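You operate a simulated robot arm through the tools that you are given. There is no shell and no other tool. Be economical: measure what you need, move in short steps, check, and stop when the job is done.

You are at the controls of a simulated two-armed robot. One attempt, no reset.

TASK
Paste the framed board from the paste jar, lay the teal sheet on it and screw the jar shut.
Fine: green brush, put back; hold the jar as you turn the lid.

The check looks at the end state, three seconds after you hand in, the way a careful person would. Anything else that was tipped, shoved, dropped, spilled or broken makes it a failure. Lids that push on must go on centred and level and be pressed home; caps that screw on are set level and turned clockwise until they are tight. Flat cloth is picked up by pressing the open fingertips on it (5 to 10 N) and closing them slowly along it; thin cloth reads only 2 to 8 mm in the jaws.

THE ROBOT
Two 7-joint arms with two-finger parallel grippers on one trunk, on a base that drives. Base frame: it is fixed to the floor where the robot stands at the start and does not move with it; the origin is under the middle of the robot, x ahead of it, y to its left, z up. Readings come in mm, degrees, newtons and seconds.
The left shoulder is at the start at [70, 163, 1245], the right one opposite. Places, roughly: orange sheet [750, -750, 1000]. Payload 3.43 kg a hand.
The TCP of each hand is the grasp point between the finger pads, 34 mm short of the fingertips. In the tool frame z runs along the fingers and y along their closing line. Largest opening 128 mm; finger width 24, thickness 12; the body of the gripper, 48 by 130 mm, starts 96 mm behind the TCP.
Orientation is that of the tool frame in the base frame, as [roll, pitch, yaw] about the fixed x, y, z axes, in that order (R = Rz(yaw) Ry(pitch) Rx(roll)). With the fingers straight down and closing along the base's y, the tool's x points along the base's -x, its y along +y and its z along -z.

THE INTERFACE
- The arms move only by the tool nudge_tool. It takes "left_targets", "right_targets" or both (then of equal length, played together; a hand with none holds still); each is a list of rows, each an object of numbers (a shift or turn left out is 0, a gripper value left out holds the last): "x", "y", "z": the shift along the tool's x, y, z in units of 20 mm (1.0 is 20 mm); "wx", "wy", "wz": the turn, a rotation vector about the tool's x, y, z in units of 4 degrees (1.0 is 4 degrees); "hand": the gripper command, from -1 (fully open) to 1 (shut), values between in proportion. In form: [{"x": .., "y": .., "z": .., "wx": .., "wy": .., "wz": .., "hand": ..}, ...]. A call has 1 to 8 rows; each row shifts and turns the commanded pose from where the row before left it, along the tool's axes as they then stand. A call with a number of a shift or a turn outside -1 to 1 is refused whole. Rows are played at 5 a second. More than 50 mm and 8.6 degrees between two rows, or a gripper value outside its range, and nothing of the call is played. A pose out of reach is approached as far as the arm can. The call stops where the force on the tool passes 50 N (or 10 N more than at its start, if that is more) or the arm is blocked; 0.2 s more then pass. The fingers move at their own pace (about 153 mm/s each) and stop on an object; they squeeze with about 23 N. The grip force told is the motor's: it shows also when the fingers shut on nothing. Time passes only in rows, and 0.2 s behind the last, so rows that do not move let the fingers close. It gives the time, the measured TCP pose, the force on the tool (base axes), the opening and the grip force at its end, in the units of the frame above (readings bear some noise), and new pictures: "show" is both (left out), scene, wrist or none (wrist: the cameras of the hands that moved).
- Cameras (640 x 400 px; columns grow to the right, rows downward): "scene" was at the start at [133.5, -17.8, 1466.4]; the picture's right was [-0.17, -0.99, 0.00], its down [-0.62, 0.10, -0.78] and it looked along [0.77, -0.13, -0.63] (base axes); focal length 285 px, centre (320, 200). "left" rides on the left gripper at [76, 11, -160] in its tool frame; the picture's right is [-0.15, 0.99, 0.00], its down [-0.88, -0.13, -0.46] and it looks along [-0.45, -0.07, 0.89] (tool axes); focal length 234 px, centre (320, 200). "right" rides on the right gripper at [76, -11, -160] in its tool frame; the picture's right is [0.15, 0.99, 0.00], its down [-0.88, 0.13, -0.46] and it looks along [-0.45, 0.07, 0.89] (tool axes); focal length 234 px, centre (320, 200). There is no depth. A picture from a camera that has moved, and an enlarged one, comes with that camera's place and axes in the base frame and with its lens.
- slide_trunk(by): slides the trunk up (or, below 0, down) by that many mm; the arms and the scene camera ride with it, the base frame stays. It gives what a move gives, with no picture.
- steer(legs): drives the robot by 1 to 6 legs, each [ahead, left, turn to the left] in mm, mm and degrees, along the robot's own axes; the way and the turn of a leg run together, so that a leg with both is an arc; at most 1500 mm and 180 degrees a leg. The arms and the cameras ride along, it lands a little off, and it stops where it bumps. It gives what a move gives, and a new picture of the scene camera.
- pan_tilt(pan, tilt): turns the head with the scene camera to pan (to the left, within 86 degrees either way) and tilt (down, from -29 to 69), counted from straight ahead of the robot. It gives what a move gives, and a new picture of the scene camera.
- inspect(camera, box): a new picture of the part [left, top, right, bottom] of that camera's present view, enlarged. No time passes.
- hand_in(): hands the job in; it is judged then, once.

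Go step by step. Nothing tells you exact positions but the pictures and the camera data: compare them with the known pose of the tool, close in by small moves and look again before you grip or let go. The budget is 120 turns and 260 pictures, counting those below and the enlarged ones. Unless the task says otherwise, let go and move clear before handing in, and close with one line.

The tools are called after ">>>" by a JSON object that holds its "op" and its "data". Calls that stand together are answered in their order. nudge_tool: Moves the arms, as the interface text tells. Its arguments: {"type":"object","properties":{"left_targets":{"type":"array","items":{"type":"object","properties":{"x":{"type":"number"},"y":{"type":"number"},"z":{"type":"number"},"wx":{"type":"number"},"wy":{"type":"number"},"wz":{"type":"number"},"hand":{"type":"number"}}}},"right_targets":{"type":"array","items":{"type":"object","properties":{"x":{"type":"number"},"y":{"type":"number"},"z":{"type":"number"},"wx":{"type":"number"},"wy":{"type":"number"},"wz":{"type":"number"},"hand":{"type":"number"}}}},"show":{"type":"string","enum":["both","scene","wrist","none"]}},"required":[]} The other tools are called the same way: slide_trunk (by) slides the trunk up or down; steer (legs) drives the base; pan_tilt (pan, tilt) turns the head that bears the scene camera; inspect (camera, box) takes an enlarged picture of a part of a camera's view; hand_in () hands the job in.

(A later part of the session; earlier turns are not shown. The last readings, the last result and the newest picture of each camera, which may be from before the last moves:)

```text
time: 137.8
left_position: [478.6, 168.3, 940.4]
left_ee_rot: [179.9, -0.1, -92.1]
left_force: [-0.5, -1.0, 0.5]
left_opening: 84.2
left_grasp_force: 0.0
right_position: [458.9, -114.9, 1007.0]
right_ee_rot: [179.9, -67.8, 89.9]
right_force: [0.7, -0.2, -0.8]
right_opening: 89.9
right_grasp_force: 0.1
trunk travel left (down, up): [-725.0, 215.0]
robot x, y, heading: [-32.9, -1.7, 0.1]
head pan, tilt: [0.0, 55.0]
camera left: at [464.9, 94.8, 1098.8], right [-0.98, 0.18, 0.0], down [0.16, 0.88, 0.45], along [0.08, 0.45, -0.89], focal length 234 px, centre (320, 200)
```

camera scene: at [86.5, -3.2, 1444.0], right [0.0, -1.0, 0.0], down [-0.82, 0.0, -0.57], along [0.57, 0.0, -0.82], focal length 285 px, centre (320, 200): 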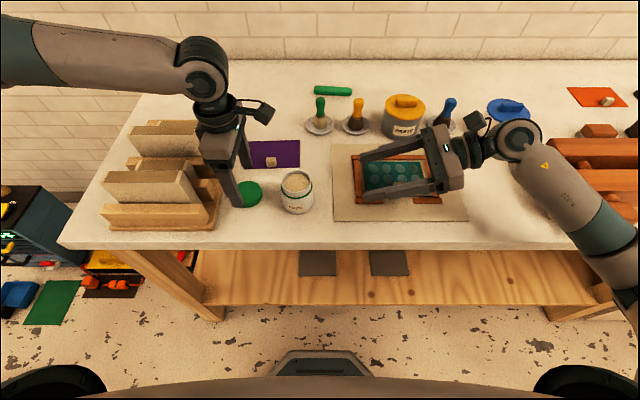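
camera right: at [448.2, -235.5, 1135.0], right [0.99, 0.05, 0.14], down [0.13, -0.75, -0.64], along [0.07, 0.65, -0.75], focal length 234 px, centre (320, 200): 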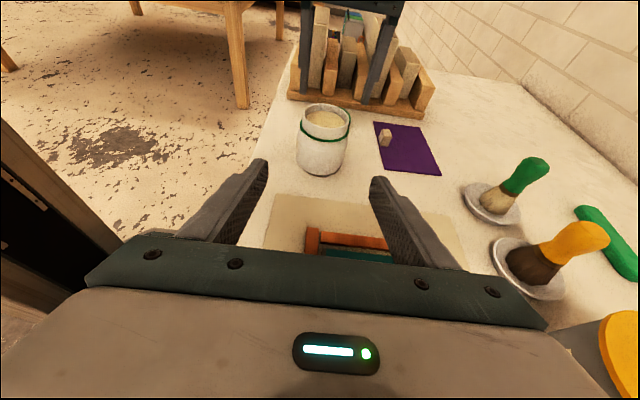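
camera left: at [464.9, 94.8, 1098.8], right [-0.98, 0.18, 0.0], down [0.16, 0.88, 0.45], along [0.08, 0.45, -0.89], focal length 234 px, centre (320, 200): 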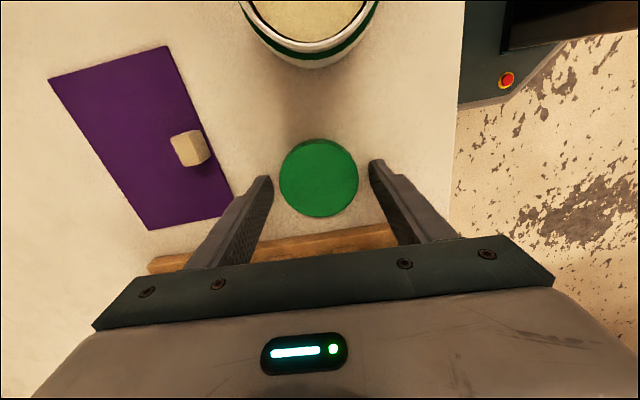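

The fingertips overlap the lid side by about 9 mm. I'm closing on it.

>>> {"op": "nudge_tool", "data": {"left_targets": [{"z": 0.05, "hand": -0.2}, {"hand": -0.1}, {"hand": 0.1}, {"hand": 1}, {}, {}], "show": "none"}}

>>> {"op": "nudge_tool", "data": {"left_targets": [{"z": -0.4}, {"z": -0.6}, {"z": -1}, {"z": -1}, {"z": -1}, {"z": -1}]}}

>>> {"op": "inspect", "data": {"camera": "scene", "box": [180, 80, 340, 230]}}

```text
time: 139.2
left_position: [478.7, 168.9, 937.9]
left_ee_rot: [-179.9, -0.1, -92.1]
left_force: [-0.6, -1.4, -0.3]
left_opening: 67.2
left_grasp_force: 23.5
right_position: [459.6, -117.5, 1006.5]
right_ee_rot: [179.9, -67.9, 90.1]
right_force: [-0.3, 0.1, 0.1]
right_opening: 89.7
right_grasp_force: 0.1
trunk travel left (down, up): [-725.0, 215.0]
robot x, y, heading: [-35.9, 2.9, 0.1]
head pan, tilt: [0.0, 55.0]
```

```text
time: 140.7
left_position: [478.3, 170.0, 1037.2]
left_ee_rot: [179.9, 0.0, -92.1]
left_force: [1.4, 0.2, 0.1]
left_opening: 67.0
left_grasp_force: 22.9
right_position: [458.0, -115.5, 1007.2]
right_ee_rot: [179.8, -67.8, 90.1]
right_force: [-0.8, -0.4, -0.2]
right_opening: 89.6
right_grasp_force: 0.1
trunk travel left (down, up): [-725.0, 215.0]
robot x, y, heading: [-34.8, -1.4, -0.3]
head pan, tilt: [0.0, 55.0]
camera scene: at [85.9, -3.8, 1443.9], right [0.0, -1.0, 0.0], down [-0.82, 0.0, -0.57], along [0.57, 0.0, -0.82], focal length 285 px, centre (320, 200)
camera left: at [464.2, 96.0, 1197.1], right [-0.98, 0.18, 0.0], down [0.16, 0.88, 0.46], along [0.08, 0.45, -0.89], focal length 234 px, centre (320, 200)
```

scene: 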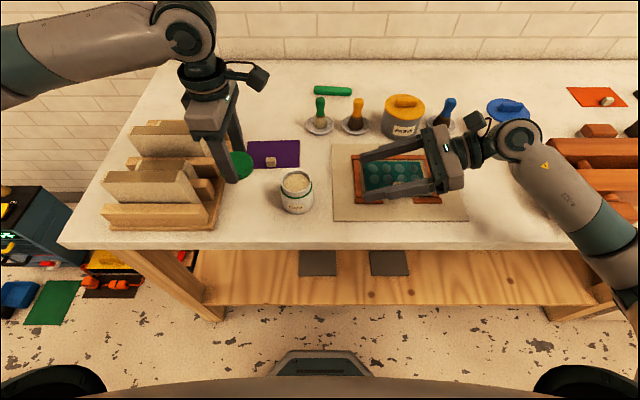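
left: 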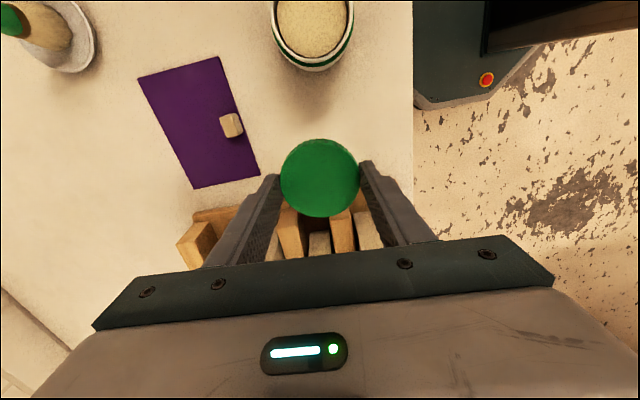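

```text
2.67 times, centred on (260, 155) of scene
camera zoom: at [85.9, -3.8, 1443.9], right [0.0, -1.0, 0.0], down [-0.82, 0.0, -0.57], along [0.57, 0.0, -0.82], focal length 761 px, centre (480, 320)
```

zoom: 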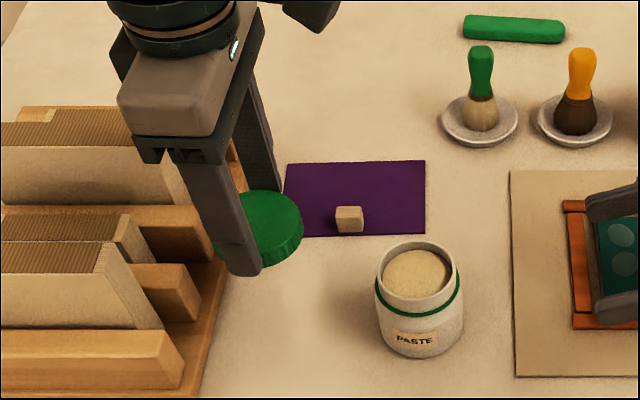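

The lid is held level. The right hand now slides in around the jar body.

>>> {"op": "nudge_tool", "data": {"right_targets": [{"x": -0.04, "y": 0.03, "z": 0.9}, {"x": -0.04, "y": 0.03, "z": 0.9}, {"x": -0.04, "y": 0.03, "z": 0.9}, {"x": -0.04, "y": 0.03, "z": 0.9}, {"x": -0.04, "y": 0.03, "z": 0.9}]}}

>>> {"op": "inspect", "data": {"camera": "right", "box": [200, 80, 440, 260]}}

```text
time: 141.8
left_position: [478.2, 170.4, 1037.9]
left_ee_rot: [179.9, -0.1, -92.1]
left_force: [-0.5, 0.6, -0.2]
left_opening: 67.0
left_grasp_force: 23.4
right_position: [462.1, -33.8, 968.7]
right_ee_rot: [179.9, -67.8, 90.1]
right_force: [-1.0, -1.0, -0.6]
right_opening: 89.7
right_grasp_force: 0.0
trunk travel left (down, up): [-725.0, 215.0]
robot x, y, heading: [-33.3, 1.2, 0.1]
head pan, tilt: [0.0, 55.0]
camera scene: at [86.3, -3.2, 1443.9], right [0.0, -1.0, 0.0], down [-0.82, 0.0, -0.57], along [0.57, 0.0, -0.82], focal length 285 px, centre (320, 200)
camera right: at [451.0, -153.9, 1097.4], right [0.99, 0.05, 0.14], down [0.13, -0.76, -0.64], along [0.07, 0.65, -0.75], focal length 234 px, centre (320, 200)
```

scene: 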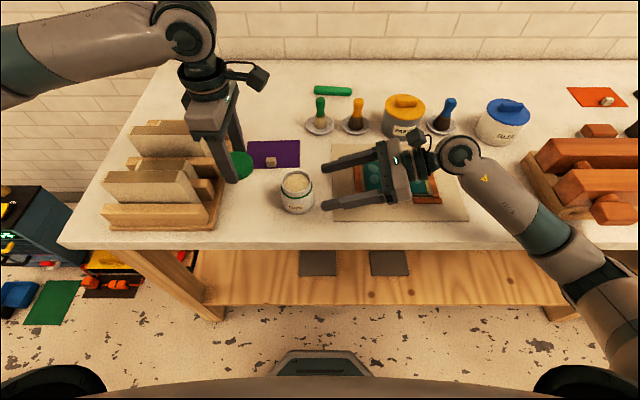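
right: 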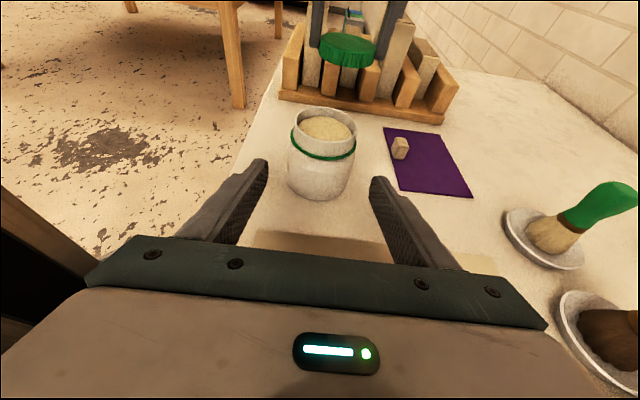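

```text
2.22 times, centred on (320, 170) of right
camera zoom: at [451.0, -153.9, 1097.4], right [0.99, 0.05, 0.14], down [0.13, -0.76, -0.64], along [0.07, 0.65, -0.75], focal length 520 px, centre (320, 267)
```

zoom: 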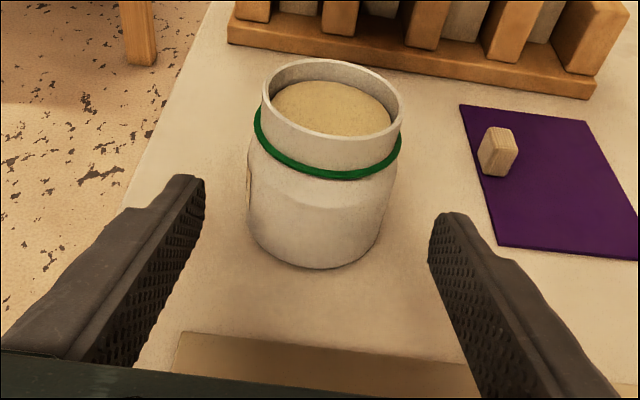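

The jar is centred between the fingers. I'm advancing to the grip position.

>>> {"op": "nudge_tool", "data": {"right_targets": [{"z": 0.88, "x": -0.02}, {"z": 0.88, "x": -0.02}, {"z": 0.88, "x": -0.02}, {"z": 0.88, "x": -0.02}, {"z": 0.88, "x": -0.02}]}}

>>> {"op": "inspect", "data": {"camera": "scene", "box": [220, 120, 400, 240]}}

```text
time: 143.1
left_position: [479.3, 170.7, 1038.1]
left_ee_rot: [180.0, -0.2, -92.1]
left_force: [0.0, -0.2, 0.2]
left_opening: 67.3
left_grasp_force: 22.8
right_position: [461.7, 46.2, 935.0]
right_ee_rot: [179.8, -67.8, 90.0]
right_force: [-0.2, -0.1, -0.2]
right_opening: 89.5
right_grasp_force: 0.0
trunk travel left (down, up): [-725.0, 215.0]
robot x, y, heading: [-39.7, 1.2, -0.0]
head pan, tilt: [0.0, 55.0]
camera scene: at [86.3, -3.2, 1443.9], right [0.0, -1.0, 0.0], down [-0.82, 0.0, -0.57], along [0.57, 0.0, -0.82], focal length 285 px, centre (320, 200)
camera right: at [451.2, -72.8, 1063.6], right [0.99, 0.05, 0.14], down [0.13, -0.75, -0.64], along [0.07, 0.65, -0.75], focal length 234 px, centre (320, 200)
```

scene: 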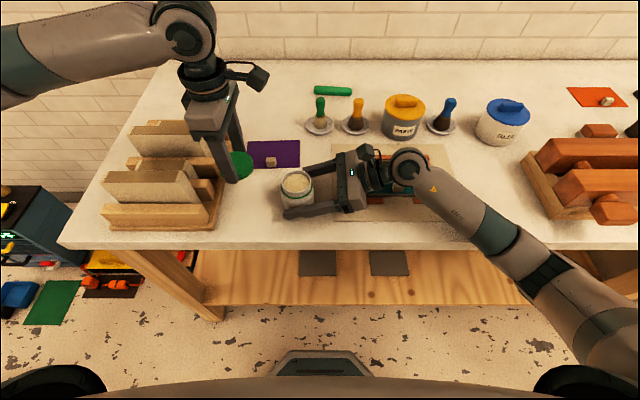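
right: 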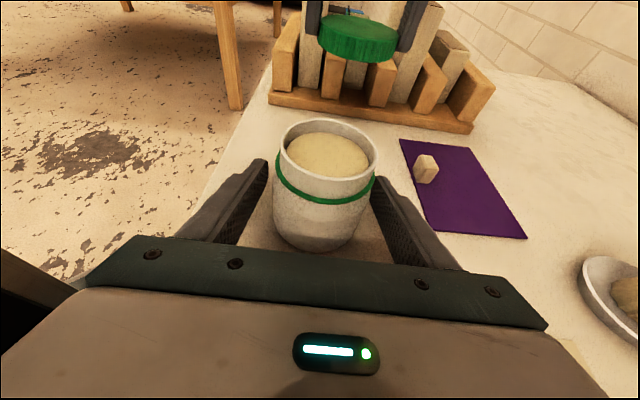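

```text
3.33 times, centred on (310, 180) of scene
camera zoom: at [86.3, -3.2, 1443.9], right [0.0, -1.0, 0.0], down [-0.82, 0.0, -0.57], along [0.57, 0.0, -0.82], focal length 951 px, centre (353, 267)
```

zoom: 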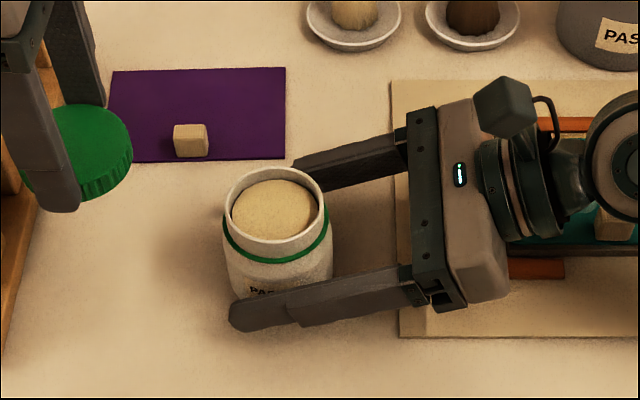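

The fingers straddle the jar below its band. I'm closing to hold it.

>>> {"op": "nudge_tool", "data": {"right_targets": [{"hand": -0.25}, {"hand": -0.1}, {"hand": 0}, {"hand": 1}, {}, {}], "show": "wrist"}}

>>> {"op": "inspect", "data": {"camera": "scene", "box": [250, 150, 350, 230]}}

>>> {"op": "inspect", "data": {"camera": "left", "box": [220, 0, 420, 140]}}

```text
time: 144.4
left_position: [478.4, 170.2, 1038.1]
left_ee_rot: [-180.0, -0.2, -92.2]
left_force: [-0.6, -0.5, -1.1]
left_opening: 67.3
left_grasp_force: 22.8
right_position: [462.5, 46.7, 936.3]
right_ee_rot: [179.8, -67.7, 90.0]
right_force: [1.8, 0.0, 2.5]
right_opening: 71.5
right_grasp_force: 23.0
trunk travel left (down, up): [-725.0, 215.0]
robot x, y, heading: [-34.9, -0.3, -0.3]
head pan, tilt: [0.0, 55.0]
camera right: at [451.1, -73.2, 1063.6], right [0.99, 0.05, 0.14], down [0.13, -0.75, -0.64], along [0.07, 0.65, -0.75], focal length 234 px, centre (320, 200)
```

right: 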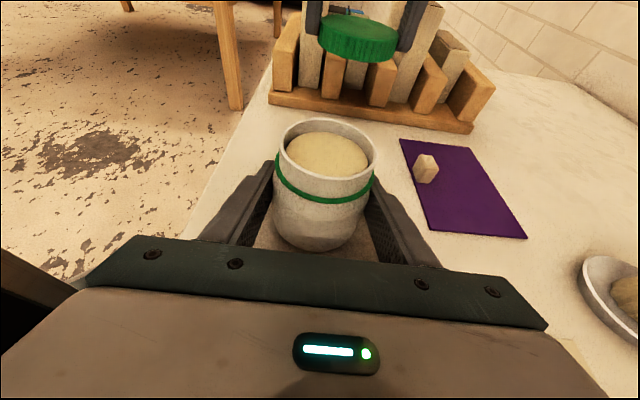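

```text
5.00 times, centred on (300, 190) of scene
camera zoom: at [86.2, -3.6, 1444.0], right [0.0, -1.0, 0.0], down [-0.82, 0.0, -0.57], along [0.57, 0.0, -0.82], focal length 1426 px, centre (420, 250)
```

zoom: 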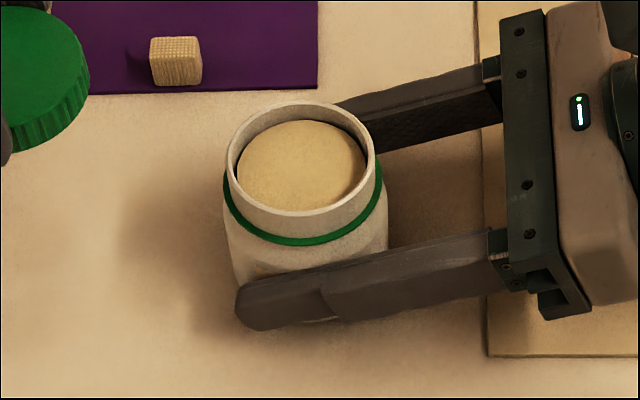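

```text
2.86 times, centred on (320, 70) of left
camera zoom: at [464.5, 96.1, 1196.9], right [-0.98, 0.18, 0.0], down [0.16, 0.88, 0.45], along [0.08, 0.45, -0.89], focal length 669 px, centre (320, 571)
```

zoom: 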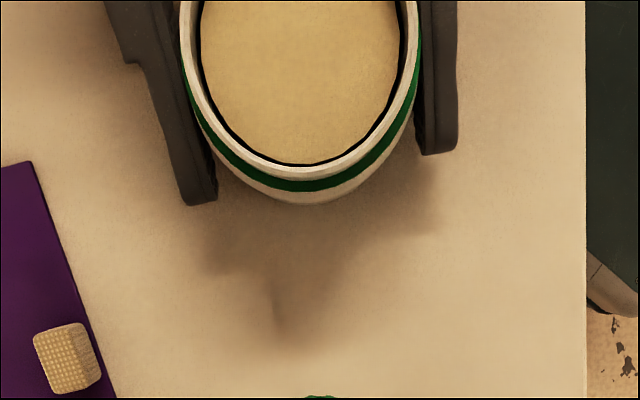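

The jar is held firmly, centred at x≈462.5. I'm bringing the lid over the jar with about 20 mm of clearance.

>>> {"op": "nudge_tool", "data": {"left_targets": [{"x": 0.87, "y": 0.115}, {"x": 0.87, "y": 0.115}, {"x": 0.87, "y": 0.115}, {"x": 0.87, "y": 0.115}, {"x": 0.87, "y": 0.115}, {"x": 0.87, "y": 0.115}, {"x": 0.87, "y": 0.115}]}}

>>> {"op": "inspect", "data": {"camera": "left", "box": [240, 80, 400, 240]}}

>>> {"op": "inspect", "data": {"camera": "scene", "box": [250, 130, 350, 230]}}

>>> {"op": "inspect", "data": {"camera": "right", "box": [240, 40, 420, 240]}}

```text
time: 146.1
left_position: [459.7, 46.0, 1040.4]
left_ee_rot: [-180.0, 0.0, -92.1]
left_force: [0.7, -0.8, -0.3]
left_opening: 67.2
left_grasp_force: 23.5
right_position: [461.7, 45.0, 935.2]
right_ee_rot: [179.8, -67.9, 90.1]
right_force: [-0.6, -2.1, 3.2]
right_opening: 71.3
right_grasp_force: 22.8
trunk travel left (down, up): [-725.0, 215.0]
robot x, y, heading: [-32.4, 2.4, 0.1]
head pan, tilt: [0.0, 55.0]
camera scene: at [85.7, -4.8, 1444.0], right [0.0, -1.0, 0.0], down [-0.82, 0.0, -0.57], along [0.57, 0.0, -0.82], focal length 285 px, centre (320, 200)
camera left: at [444.5, -28.2, 1198.4], right [-0.98, 0.18, 0.0], down [0.16, 0.88, 0.46], along [0.08, 0.45, -0.89], focal length 234 px, centre (320, 200)
```

scene: 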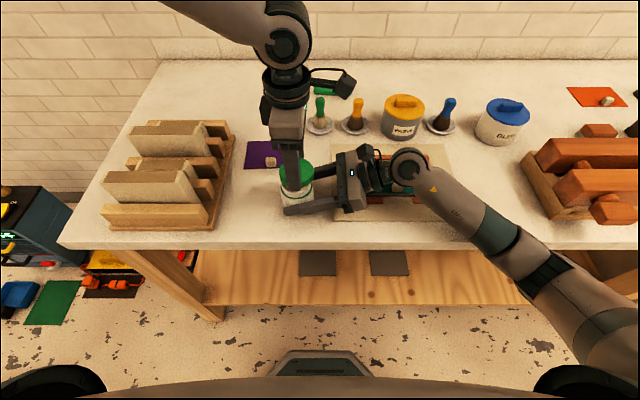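
left: 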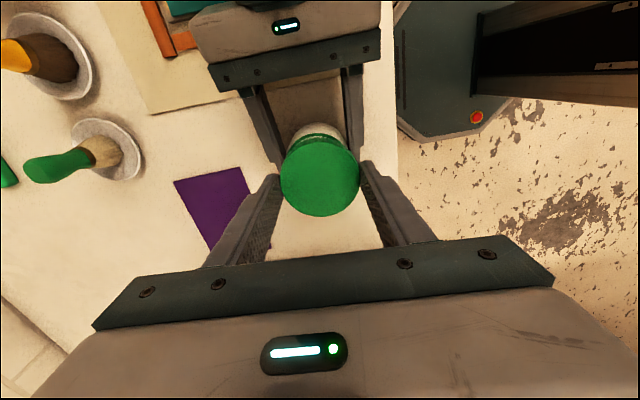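

```text
2.50 times, centred on (320, 160) of left
camera zoom: at [444.5, -28.2, 1198.4], right [-0.98, 0.18, 0.0], down [0.16, 0.88, 0.46], along [0.08, 0.45, -0.89], focal length 585 px, centre (320, 300)
```

zoom: 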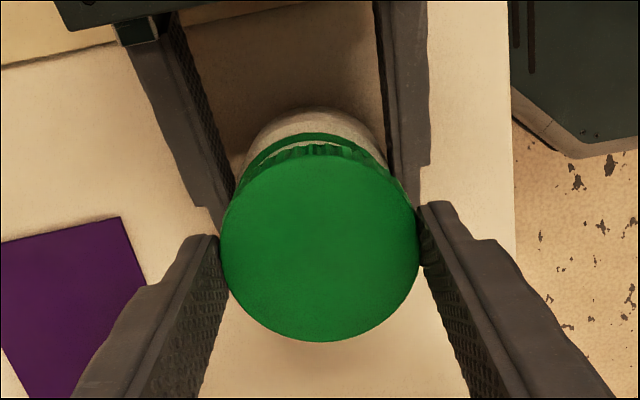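

```text
4.00 times, centred on (300, 180) of scene
camera zoom: at [85.7, -4.8, 1444.0], right [0.0, -1.0, 0.0], down [-0.82, 0.0, -0.57], along [0.57, 0.0, -0.82], focal length 1141 px, centre (400, 280)
```

zoom: 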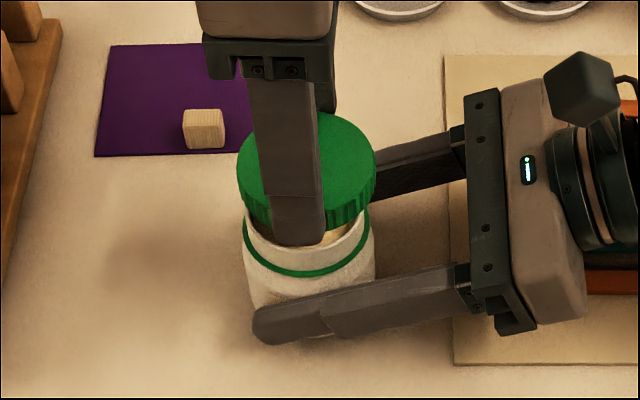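

```text
2.00 times, centred on (330, 140) of right
camera zoom: at [450.7, -73.9, 1063.5], right [0.99, 0.05, 0.14], down [0.13, -0.75, -0.64], along [0.07, 0.65, -0.75], focal length 468 px, centre (300, 320)
```

zoom: 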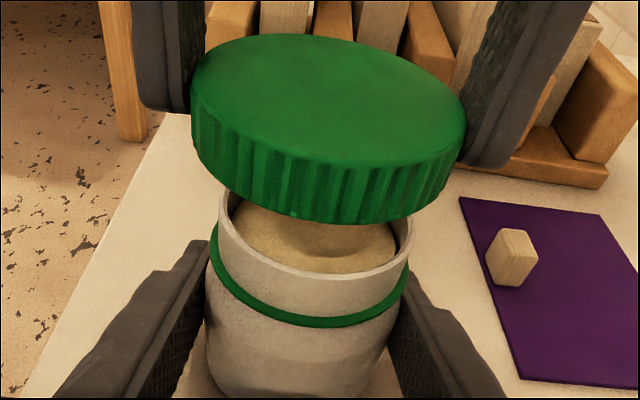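

Comparing the lid and rim in the same pictures, the lid needs about +2.3 mm in x and +2.5 mm in y. I'm correcting and lowering to just above the rim.

>>> {"op": "nudge_tool", "data": {"left_targets": [{"y": -0.115, "x": -0.12}, {"z": 0.4}, {"z": 0.4}, {"z": 0.2}], "show": "none"}}

>>> {"op": "inspect", "data": {"camera": "scene", "box": [250, 130, 350, 230]}}

>>> {"op": "inspect", "data": {"camera": "right", "box": [240, 40, 420, 240]}}

```text
time: 147.1
left_position: [461.6, 49.4, 1017.8]
left_ee_rot: [180.0, -0.1, -92.1]
left_force: [-0.2, -0.3, -0.2]
left_opening: 67.2
left_grasp_force: 22.9
right_position: [461.8, 47.5, 935.7]
right_ee_rot: [179.8, -67.9, 90.1]
right_force: [0.5, 0.7, 2.6]
right_opening: 71.5
right_grasp_force: 23.1
trunk travel left (down, up): [-725.0, 215.0]
robot x, y, heading: [-32.5, -1.7, -0.0]
head pan, tilt: [0.0, 55.0]
```

```text
4.00 times, centred on (300, 180) of scene
camera zoom: at [85.9, -3.7, 1444.0], right [0.0, -1.0, 0.0], down [-0.82, 0.0, -0.57], along [0.57, 0.0, -0.82], focal length 1141 px, centre (400, 280)
```

zoom: 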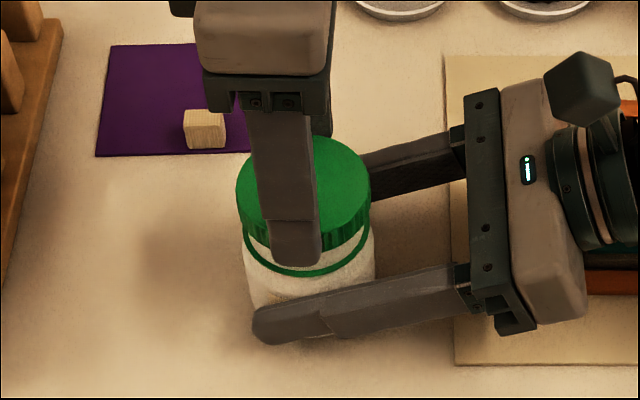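

```text
2.00 times, centred on (330, 140) of right
camera zoom: at [450.9, -73.2, 1063.6], right [0.99, 0.05, 0.14], down [0.13, -0.75, -0.64], along [0.07, 0.65, -0.75], focal length 468 px, centre (300, 320)
```

zoom: 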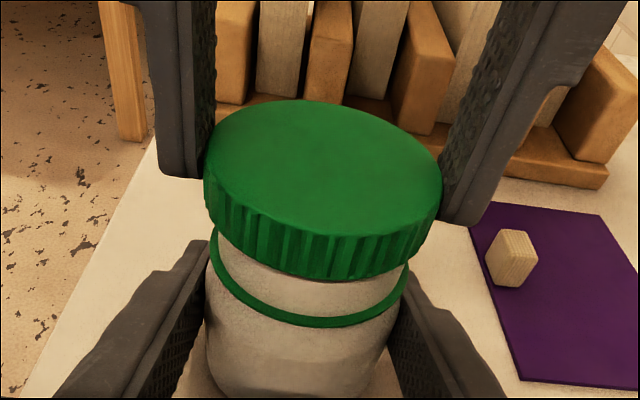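

The lid is concentric with the jar in both views. I'm lowering gently to contact.

>>> {"op": "nudge_tool", "data": {"left_targets": [{"y": -0.04, "z": 0.1}, {"z": 0.1}, {"z": 0.1}, {"z": 0.1}, {"z": 0.1}], "show": "none"}}

```text
time: 148.2
left_position: [460.8, 50.0, 1009.2]
left_ee_rot: [-179.9, 0.1, -92.2]
left_force: [0.2, -0.1, -0.2]
left_opening: 67.2
left_grasp_force: 23.2
right_position: [462.1, 46.6, 936.4]
right_ee_rot: [179.9, -67.8, 90.1]
right_force: [0.0, 1.1, 2.9]
right_opening: 71.4
right_grasp_force: 22.9
trunk travel left (down, up): [-725.0, 215.0]
robot x, y, heading: [-31.9, 1.9, 0.1]
head pan, tilt: [0.0, 55.0]
```

>>> {"op": "nudge_tool", "data": {"left_targets": [{"z": 0.1}, {"z": 0.1}, {"z": 0.1}], "show": "none"}}

>>> {"op": "inspect", "data": {"camera": "right", "box": [240, 40, 420, 240]}}

```text
time: 149.1
left_position: [463.0, 49.6, 1005.9]
left_ee_rot: [-179.8, -0.2, -92.0]
left_force: [-1.9, 7.0, 32.1]
left_opening: 67.2
left_grasp_force: 22.9
right_position: [461.9, 46.2, 935.6]
right_ee_rot: [179.8, -67.7, 90.1]
right_force: [6.1, -0.7, -4.9]
right_opening: 71.2
right_grasp_force: 22.9
trunk travel left (down, up): [-725.0, 215.0]
robot x, y, heading: [-32.7, 1.3, 0.1]
head pan, tilt: [0.0, 55.0]
```

```text
2.00 times, centred on (330, 140) of right
camera zoom: at [450.4, -73.0, 1063.8], right [0.99, 0.05, 0.14], down [0.13, -0.76, -0.64], along [0.07, 0.65, -0.75], focal length 468 px, centre (300, 320)
```

zoom: 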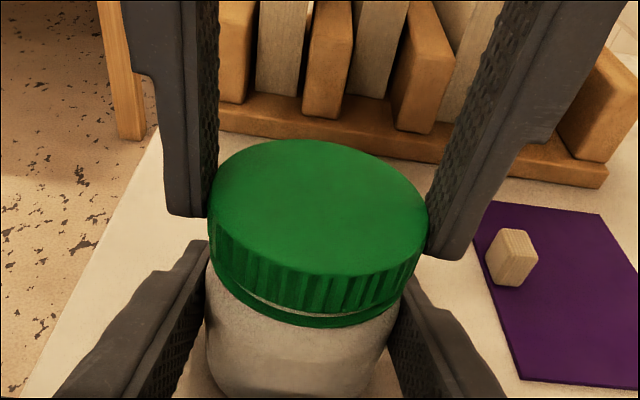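

The lid rests on the thread, just above the band. I'm easing the pressure and turning clockwise.

>>> {"op": "nudge_tool", "data": {"left_targets": [{"z": -0.08}, {"wz": 1}, {"wz": 1}, {"wz": 1}, {"wz": 1}, {"wz": 1}, {"wz": 1}, {"wz": 1}], "show": "none"}}

>>> {"op": "nudge_tool", "data": {"left_targets": [{"wz": 1}, {"wz": 1}, {"wz": 1}, {"wz": 1}, {"wz": 1}, {"wz": 1}, {"wz": 1}, {"wz": 1}], "show": "none"}}

>>> {"op": "inspect", "data": {"camera": "right", "box": [240, 40, 420, 240]}}

```text
time: 150.8
left_position: [462.0, 49.2, 1004.6]
left_ee_rot: [-180.0, 0.0, -120.1]
left_force: [7.0, 5.9, 17.0]
left_opening: 67.2
left_grasp_force: 22.8
right_position: [461.0, 45.5, 935.2]
right_ee_rot: [179.9, -67.8, 90.0]
right_force: [-1.7, -7.3, -0.3]
right_opening: 71.3
right_grasp_force: 22.6
trunk travel left (down, up): [-725.0, 215.0]
robot x, y, heading: [-34.8, 2.6, -0.2]
head pan, tilt: [0.0, 55.0]
```

```text
time: 152.7
left_position: [461.0, 50.1, 1005.0]
left_ee_rot: [180.0, -0.1, -152.1]
left_force: [6.6, 11.7, 3.4]
left_opening: 67.3
left_grasp_force: 23.4
right_position: [461.7, 46.5, 934.8]
right_ee_rot: [179.8, -67.8, 90.1]
right_force: [-8.6, -12.5, 0.1]
right_opening: 71.5
right_grasp_force: 22.8
trunk travel left (down, up): [-725.0, 215.0]
robot x, y, heading: [-39.1, 1.0, -0.0]
head pan, tilt: [0.0, 55.0]
```

```text
2.00 times, centred on (330, 140) of right
camera zoom: at [450.4, -73.3, 1063.7], right [0.99, 0.05, 0.14], down [0.13, -0.75, -0.64], along [0.07, 0.65, -0.75], focal length 468 px, centre (300, 320)
```

zoom: 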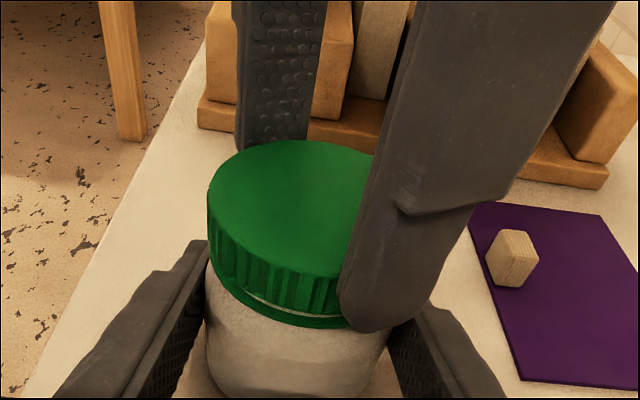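

It's turning, and the upward reaction dropped as the lid threads down. I'm continuing clockwise with a slight downward follow.

>>> {"op": "nudge_tool", "data": {"left_targets": [{"wz": 1, "z": 0.03}, {"wz": 1, "z": 0.03}, {"wz": 1, "z": 0.02}, {"wz": 1, "z": 0.02}, {"wz": 1, "z": 0.02}, {"wz": 1, "z": 0.02}, {"wz": 1, "z": 0.02}, {"wz": 1, "z": 0.02}], "show": "none"}}

>>> {"op": "nudge_tool", "data": {"left_targets": [{"wz": 1, "z": 0.02}, {"wz": 1, "z": 0.02}, {"wz": 1, "z": 0.02}, {"wz": 1, "z": 0.02}, {"wz": 1, "z": 0.02}, {"wz": 1, "z": 0.02}, {"wz": 1, "z": 0.02}, {"wz": 1, "z": 0.02}], "show": "none"}}

>>> {"op": "inspect", "data": {"camera": "right", "box": [240, 40, 420, 240]}}

>>> {"op": "inspect", "data": {"camera": "scene", "box": [250, 130, 350, 230]}}

```text
time: 154.4
left_position: [459.5, 49.5, 1001.3]
left_ee_rot: [-179.9, 0.1, 175.9]
left_force: [-5.0, 12.0, 31.3]
left_opening: 67.4
left_grasp_force: 22.6
right_position: [462.8, 47.3, 935.3]
right_ee_rot: [179.7, -67.8, 90.1]
right_force: [5.1, -8.0, -9.0]
right_opening: 71.3
right_grasp_force: 23.1
trunk travel left (down, up): [-725.0, 215.0]
robot x, y, heading: [-35.2, -5.0, 0.1]
head pan, tilt: [0.0, 55.0]
```

```text
time: 156.2
left_position: [461.2, 49.2, 997.8]
left_ee_rot: [-179.9, 0.1, 144.0]
left_force: [1.7, 15.5, 30.1]
left_opening: 67.3
left_grasp_force: 22.7
right_position: [461.6, 45.8, 935.6]
right_ee_rot: [179.8, -67.8, 90.2]
right_force: [2.3, -12.7, -8.6]
right_opening: 71.4
right_grasp_force: 23.5
trunk travel left (down, up): [-725.0, 215.0]
robot x, y, heading: [-32.1, -3.6, -0.1]
head pan, tilt: [0.0, 55.0]
```

```text
2.00 times, centred on (330, 140) of right
camera zoom: at [450.2, -73.3, 1063.8], right [0.99, 0.05, 0.14], down [0.13, -0.76, -0.64], along [0.07, 0.65, -0.75], focal length 468 px, centre (300, 320)
```

zoom: 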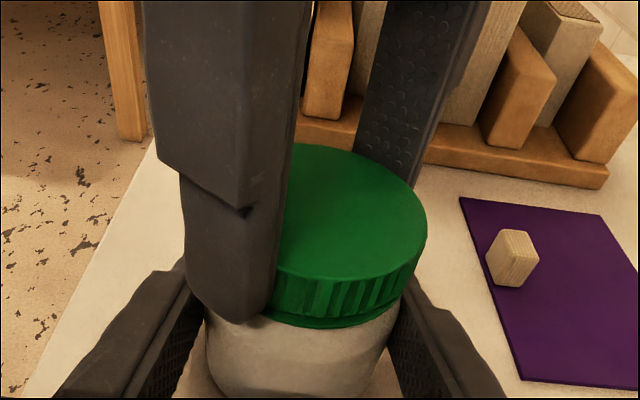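

```text
4.00 times, centred on (300, 180) of scene
camera zoom: at [85.0, -3.6, 1444.1], right [0.0, -1.0, 0.0], down [-0.82, 0.0, -0.57], along [0.57, 0.0, -0.82], focal length 1141 px, centre (400, 280)
```

zoom: 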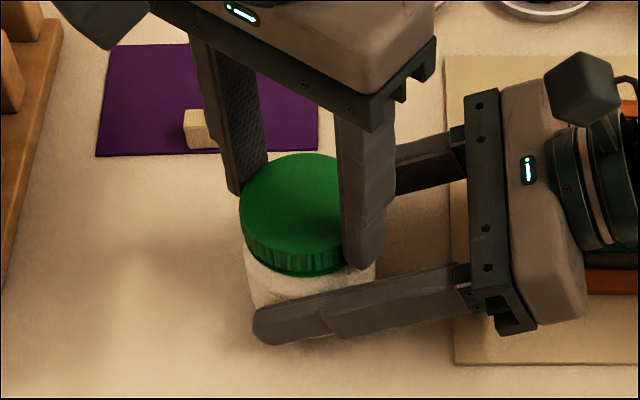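

The lid is lower now, about 124° turned. I'll ease the downward push and keep turning.

>>> {"op": "nudge_tool", "data": {"left_targets": [{"wz": 1, "z": -0.05}, {"wz": 1}, {"wz": 1}, {"wz": 1}, {"wz": 1}, {"wz": 1}, {"wz": 1}, {"wz": 1}], "show": "none"}}

>>> {"op": "nudge_tool", "data": {"left_targets": [{"wz": 1}, {"wz": 1}, {"wz": 1}, {"wz": 1}, {"wz": 1}, {"wz": 1}, {"wz": 1}, {"wz": 1}], "show": "none"}}

>>> {"op": "inspect", "data": {"camera": "right", "box": [240, 40, 420, 240]}}

>>> {"op": "inspect", "data": {"camera": "scene", "box": [250, 130, 350, 230]}}

```text
time: 158.1
left_position: [462.2, 49.1, 999.0]
left_ee_rot: [180.0, 0.1, 111.9]
left_force: [5.7, 14.9, 1.7]
left_opening: 67.0
left_grasp_force: 22.8
right_position: [461.9, 47.4, 935.1]
right_ee_rot: [179.9, -67.9, 90.1]
right_force: [-7.6, -14.1, -0.3]
right_opening: 71.3
right_grasp_force: 23.4
trunk travel left (down, up): [-725.0, 215.0]
robot x, y, heading: [-32.8, -3.5, 0.1]
head pan, tilt: [0.0, 55.0]
```

```text
time: 159.8
left_position: [461.5, 49.0, 998.9]
left_ee_rot: [-179.9, -0.1, 79.8]
left_force: [7.0, 9.4, -4.9]
left_opening: 67.1
left_grasp_force: 23.0
right_position: [462.0, 47.2, 936.6]
right_ee_rot: [179.8, -67.9, 90.1]
right_force: [-6.5, -8.4, 5.0]
right_opening: 71.1
right_grasp_force: 23.0
trunk travel left (down, up): [-725.0, 215.0]
robot x, y, heading: [-37.4, -1.5, -0.1]
head pan, tilt: [0.0, 55.0]
```

```text
2.00 times, centred on (330, 140) of right
camera zoom: at [450.9, -73.1, 1063.8], right [0.99, 0.05, 0.14], down [0.13, -0.75, -0.64], along [0.07, 0.65, -0.75], focal length 468 px, centre (300, 320)
```

zoom: 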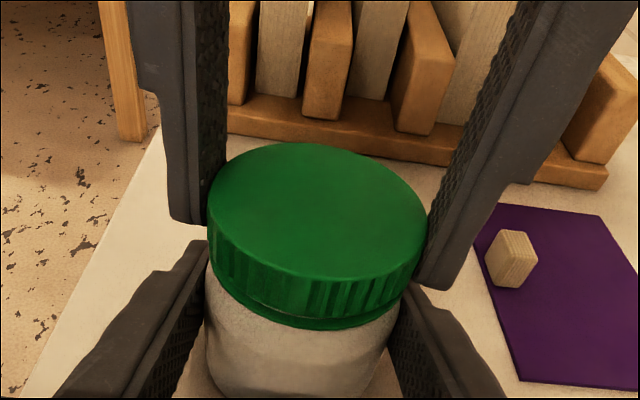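

```text
4.00 times, centred on (300, 180) of scene
camera zoom: at [86.0, -3.5, 1444.0], right [0.0, -1.0, 0.0], down [-0.82, 0.0, -0.57], along [0.57, 0.0, -0.82], focal length 1141 px, centre (400, 280)
```

zoom: 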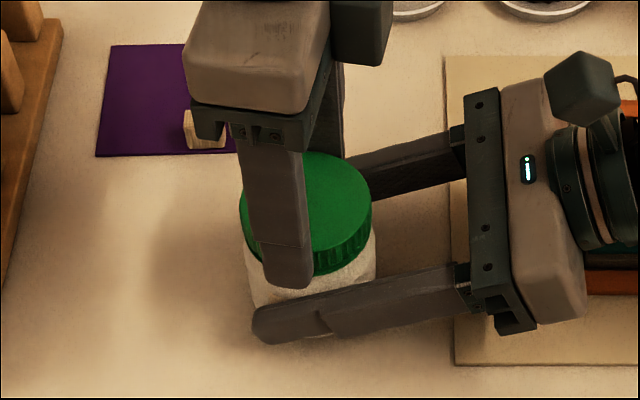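

The lid keeps descending toward the band and is now pulling downward. I'm continuing with a small downward follow.

>>> {"op": "nudge_tool", "data": {"left_targets": [{"wz": 1, "z": 0.04}, {"wz": 1}, {"wz": 1}, {"wz": 1}, {"wz": 1}, {"wz": 1}, {"wz": 1}, {"wz": 1}], "show": "none"}}

>>> {"op": "nudge_tool", "data": {"left_targets": [{"wz": 1}, {"wz": 1}, {"wz": 1}, {"wz": 1}, {"wz": 1}, {"wz": 1}, {"wz": 1}, {"wz": 1}], "show": "none"}}

>>> {"op": "inspect", "data": {"camera": "right", "box": [240, 40, 420, 240]}}

```text
time: 161.7
left_position: [460.7, 47.9, 998.3]
left_ee_rot: [180.0, 0.1, 47.9]
left_force: [2.2, 0.7, -0.1]
left_opening: 67.3
left_grasp_force: 22.9
right_position: [462.1, 46.3, 935.6]
right_ee_rot: [179.8, -67.9, 89.9]
right_force: [-0.3, -0.7, 5.8]
right_opening: 71.1
right_grasp_force: 23.1
trunk travel left (down, up): [-725.0, 215.0]
robot x, y, heading: [-33.5, -0.8, -0.0]
head pan, tilt: [0.0, 55.0]
```

```text
time: 163.4
left_position: [460.4, 50.9, 996.7]
left_ee_rot: [-179.8, 0.2, 15.9]
left_force: [-26.6, 23.9, 5.1]
left_opening: 67.4
left_grasp_force: 22.7
right_position: [464.1, 45.4, 935.9]
right_ee_rot: [179.6, -67.8, 90.1]
right_force: [28.5, -23.8, -2.1]
right_opening: 71.0
right_grasp_force: 23.8
trunk travel left (down, up): [-725.0, 215.0]
robot x, y, heading: [-34.8, -1.9, 0.0]
head pan, tilt: [0.0, 55.0]
```

```text
2.00 times, centred on (330, 140) of right
camera zoom: at [452.2, -74.5, 1063.7], right [0.99, 0.05, 0.14], down [0.13, -0.76, -0.64], along [0.07, 0.65, -0.75], focal length 468 px, centre (300, 320)
```

zoom: 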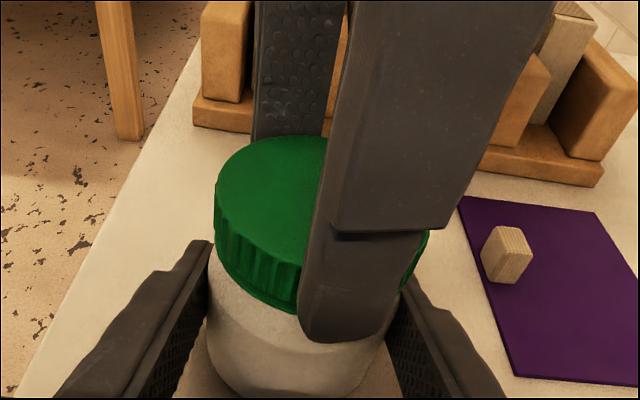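

The lateral reaction jumped to about 35 N, which suggests the lid has come up tight or the wrist is near its limit. I'll release the lid to relax and inspect it.

>>> {"op": "nudge_tool", "data": {"left_targets": [{"hand": -0.25}, {}, {"z": -0.5}, {"z": -1}, {"z": -1}, {"z": -1}]}}

>>> {"op": "inspect", "data": {"camera": "right", "box": [240, 40, 420, 240]}}

>>> {"op": "inspect", "data": {"camera": "scene", "box": [250, 130, 350, 230]}}

```text
time: 164.8
left_position: [459.2, 49.1, 1067.6]
left_ee_rot: [-179.9, 0.0, 16.1]
left_force: [0.6, 0.1, 0.2]
left_opening: 79.9
left_grasp_force: 0.1
right_position: [462.0, 46.3, 935.3]
right_ee_rot: [179.9, -67.8, 90.1]
right_force: [-1.2, -0.5, 1.2]
right_opening: 70.9
right_grasp_force: 23.4
trunk travel left (down, up): [-725.0, 215.0]
robot x, y, heading: [-29.7, -0.9, 0.0]
head pan, tilt: [0.0, 55.0]
camera scene: at [85.8, -3.9, 1443.9], right [0.0, -1.0, 0.0], down [-0.82, 0.0, -0.57], along [0.57, 0.0, -0.82], focal length 285 px, centre (320, 200)
camera left: at [536.2, 60.4, 1227.1], right [0.13, -0.99, 0.0], down [-0.88, -0.12, 0.46], along [-0.45, -0.06, -0.89], focal length 234 px, centre (320, 200)
```

scene: 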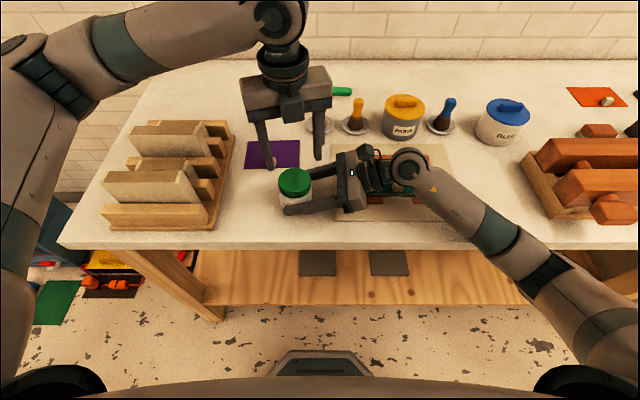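
left: 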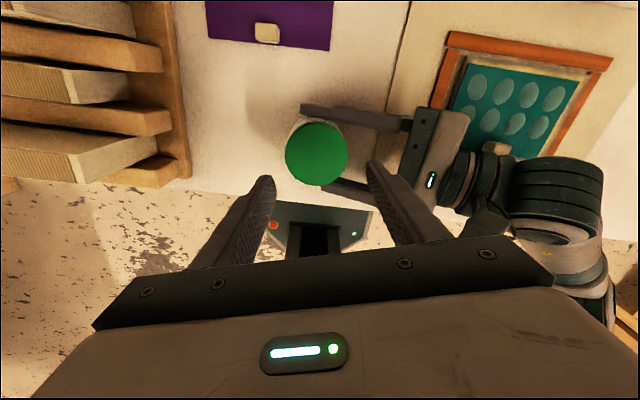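

```text
2.00 times, centred on (330, 140) of right
camera zoom: at [450.8, -73.4, 1063.6], right [0.99, 0.05, 0.14], down [0.13, -0.75, -0.64], along [0.07, 0.65, -0.75], focal length 468 px, centre (300, 320)
```

zoom: 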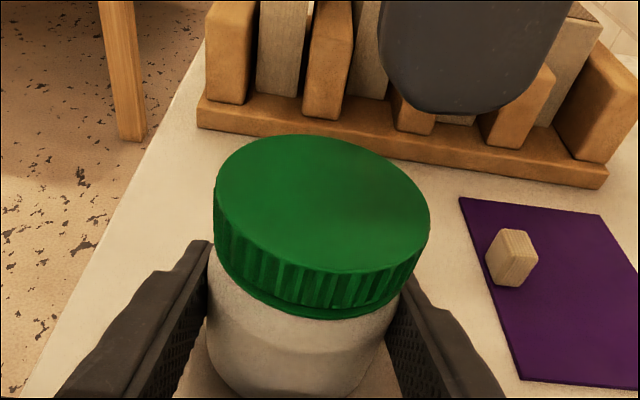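

```text
4.00 times, centred on (300, 180) of scene
camera zoom: at [85.8, -3.9, 1443.9], right [0.0, -1.0, 0.0], down [-0.82, 0.0, -0.57], along [0.57, 0.0, -0.82], focal length 1141 px, centre (400, 280)
```

zoom: 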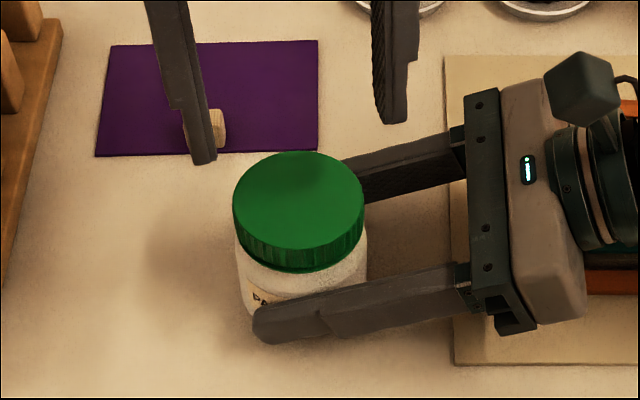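

The lid sits level and snug against the band. To confirm it's tight, I'll rewind the left wrist 48°, regrip and turn again.

>>> {"op": "nudge_tool", "data": {"left_targets": [{"x": 0.15, "wz": -1}, {"wz": -1}, {"wz": -1}, {"wz": -1}, {"wz": -1}, {"wz": -1}, {"wz": -1}, {"wz": -1}], "show": "none"}}

>>> {"op": "nudge_tool", "data": {"left_targets": [{"wz": -1}, {"wz": -1}, {"wz": -1}, {"wz": -1}, {"z": 1}, {"z": 1}, {"z": 0.9}, {"z": 0.45}], "show": "none"}}

>>> {"op": "inspect", "data": {"camera": "right", "box": [240, 40, 420, 240]}}

```text
time: 166.7
left_position: [464.8, 50.9, 1066.7]
left_ee_rot: [180.0, -0.1, 48.0]
left_force: [0.1, 0.3, -0.3]
left_opening: 79.9
left_grasp_force: 0.1
right_position: [461.7, 46.1, 935.6]
right_ee_rot: [179.9, -67.8, 90.1]
right_force: [-0.4, -0.3, -0.1]
right_opening: 70.6
right_grasp_force: 23.3
trunk travel left (down, up): [-725.0, 215.0]
robot x, y, heading: [-32.0, -0.3, 0.2]
head pan, tilt: [0.0, 55.0]
```

```text
time: 168.4
left_position: [465.0, 51.4, 999.4]
left_ee_rot: [179.9, 0.1, 63.9]
left_force: [1.0, -0.4, 0.2]
left_opening: 80.0
left_grasp_force: 0.0
right_position: [461.5, 45.7, 935.9]
right_ee_rot: [179.8, -67.8, 90.0]
right_force: [-1.9, 0.3, -0.2]
right_opening: 70.7
right_grasp_force: 23.4
trunk travel left (down, up): [-725.0, 215.0]
robot x, y, heading: [-33.1, 1.5, 0.1]
head pan, tilt: [0.0, 55.0]
```

```text
2.00 times, centred on (330, 140) of right
camera zoom: at [451.0, -73.3, 1063.5], right [0.99, 0.05, 0.14], down [0.13, -0.75, -0.64], along [0.07, 0.65, -0.75], focal length 468 px, centre (300, 320)
```

zoom: 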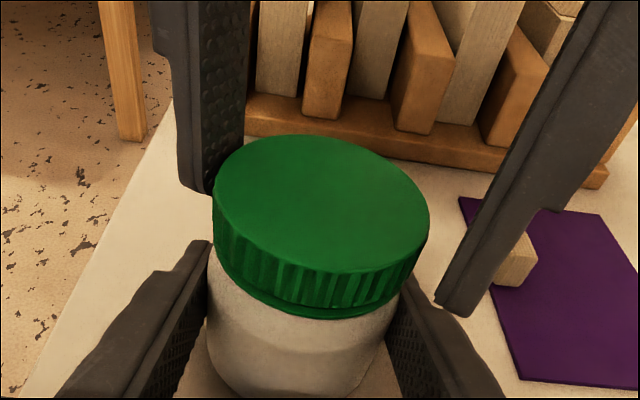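

>>> {"op": "nudge_tool", "data": {"left_targets": [{"y": -0.14, "hand": -0.15}, {"hand": -0.05}, {"hand": 1}, {}, {"wz": 1}, {"wz": 1}, {"wz": 1}, {"wz": 1}], "show": "none"}}

>>> {"op": "nudge_tool", "data": {"left_targets": [{"wz": 1}, {"wz": 1}, {"wz": 1}, {"wz": 1}], "show": "none"}}

>>> {"op": "inspect", "data": {"camera": "right", "box": [240, 40, 420, 240]}}

```text
time: 170.2
left_position: [461.3, 51.4, 1001.3]
left_ee_rot: [-179.9, 0.1, 47.9]
left_force: [-9.8, 2.6, -1.7]
left_opening: 66.5
left_grasp_force: 23.1
right_position: [462.6, 46.2, 935.9]
right_ee_rot: [179.8, -67.8, 89.8]
right_force: [9.9, -2.1, -0.1]
right_opening: 70.9
right_grasp_force: 22.6
trunk travel left (down, up): [-725.0, 215.0]
robot x, y, heading: [-37.4, 0.8, -0.2]
head pan, tilt: [0.0, 55.0]
```

```text
time: 171.2
left_position: [460.5, 52.1, 999.6]
left_ee_rot: [-179.8, 0.1, 31.8]
left_force: [-25.9, 15.3, 0.9]
left_opening: 66.7
left_grasp_force: 23.2
right_position: [463.9, 45.8, 934.6]
right_ee_rot: [179.9, -67.7, 89.9]
right_force: [25.9, -15.1, -2.8]
right_opening: 71.3
right_grasp_force: 22.6
trunk travel left (down, up): [-725.0, 215.0]
robot x, y, heading: [-34.4, -2.4, -0.1]
head pan, tilt: [0.0, 55.0]
```

```text
2.00 times, centred on (330, 140) of right
camera zoom: at [452.4, -74.2, 1063.3], right [0.99, 0.05, 0.14], down [0.13, -0.76, -0.64], along [0.07, 0.65, -0.75], focal length 468 px, centre (300, 320)
```

zoom: 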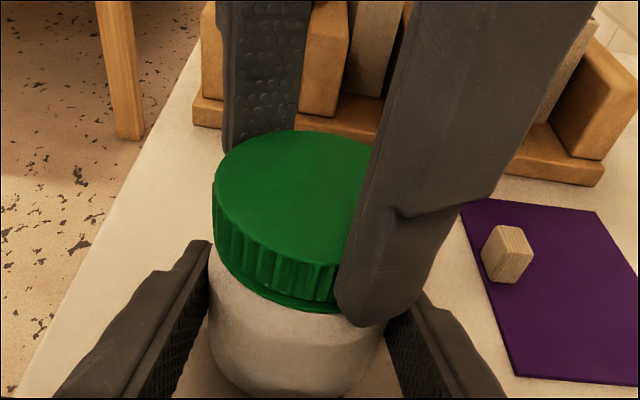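

Resistance builds immediately on regrip and the jar itself is being twisted against my hold, so the lid is tight. I'm releasing the lid and lifting the left hand clear.

>>> {"op": "nudge_tool", "data": {"left_targets": [{"wz": -0.3}, {"hand": -0.25}, {}, {"z": -0.6}, {"z": -1}, {"z": -1}, {"z": -1}, {"z": -1}], "show": "none"}}

>>> {"op": "inspect", "data": {"camera": "scene", "box": [250, 130, 350, 230]}}

>>> {"op": "inspect", "data": {"camera": "right", "box": [240, 40, 420, 240]}}

```text
time: 173.1
left_position: [461.7, 52.8, 1091.6]
left_ee_rot: [-179.9, 0.1, 33.1]
left_force: [-1.0, 0.3, -0.1]
left_opening: 80.1
left_grasp_force: 0.0
right_position: [461.7, 46.7, 935.5]
right_ee_rot: [179.8, -67.8, 90.0]
right_force: [-0.2, -0.3, -3.0]
right_opening: 70.7
right_grasp_force: 23.0
trunk travel left (down, up): [-725.0, 215.0]
robot x, y, heading: [-36.2, 0.4, 0.0]
head pan, tilt: [0.0, 55.0]
```

```text
4.00 times, centred on (300, 180) of scene
camera zoom: at [86.0, -3.9, 1443.9], right [0.0, -1.0, 0.0], down [-0.82, 0.0, -0.57], along [0.57, 0.0, -0.82], focal length 1141 px, centre (400, 280)
```

zoom: 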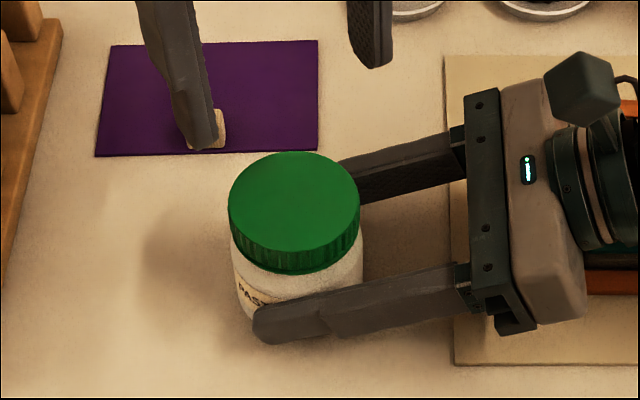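

```text
2.00 times, centred on (330, 140) of right
camera zoom: at [450.9, -73.4, 1063.4], right [0.99, 0.05, 0.14], down [0.13, -0.75, -0.64], along [0.07, 0.65, -0.75], focal length 468 px, centre (300, 320)
```

zoom: 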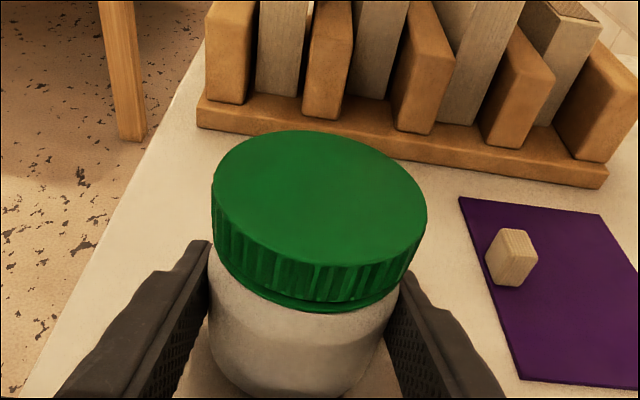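

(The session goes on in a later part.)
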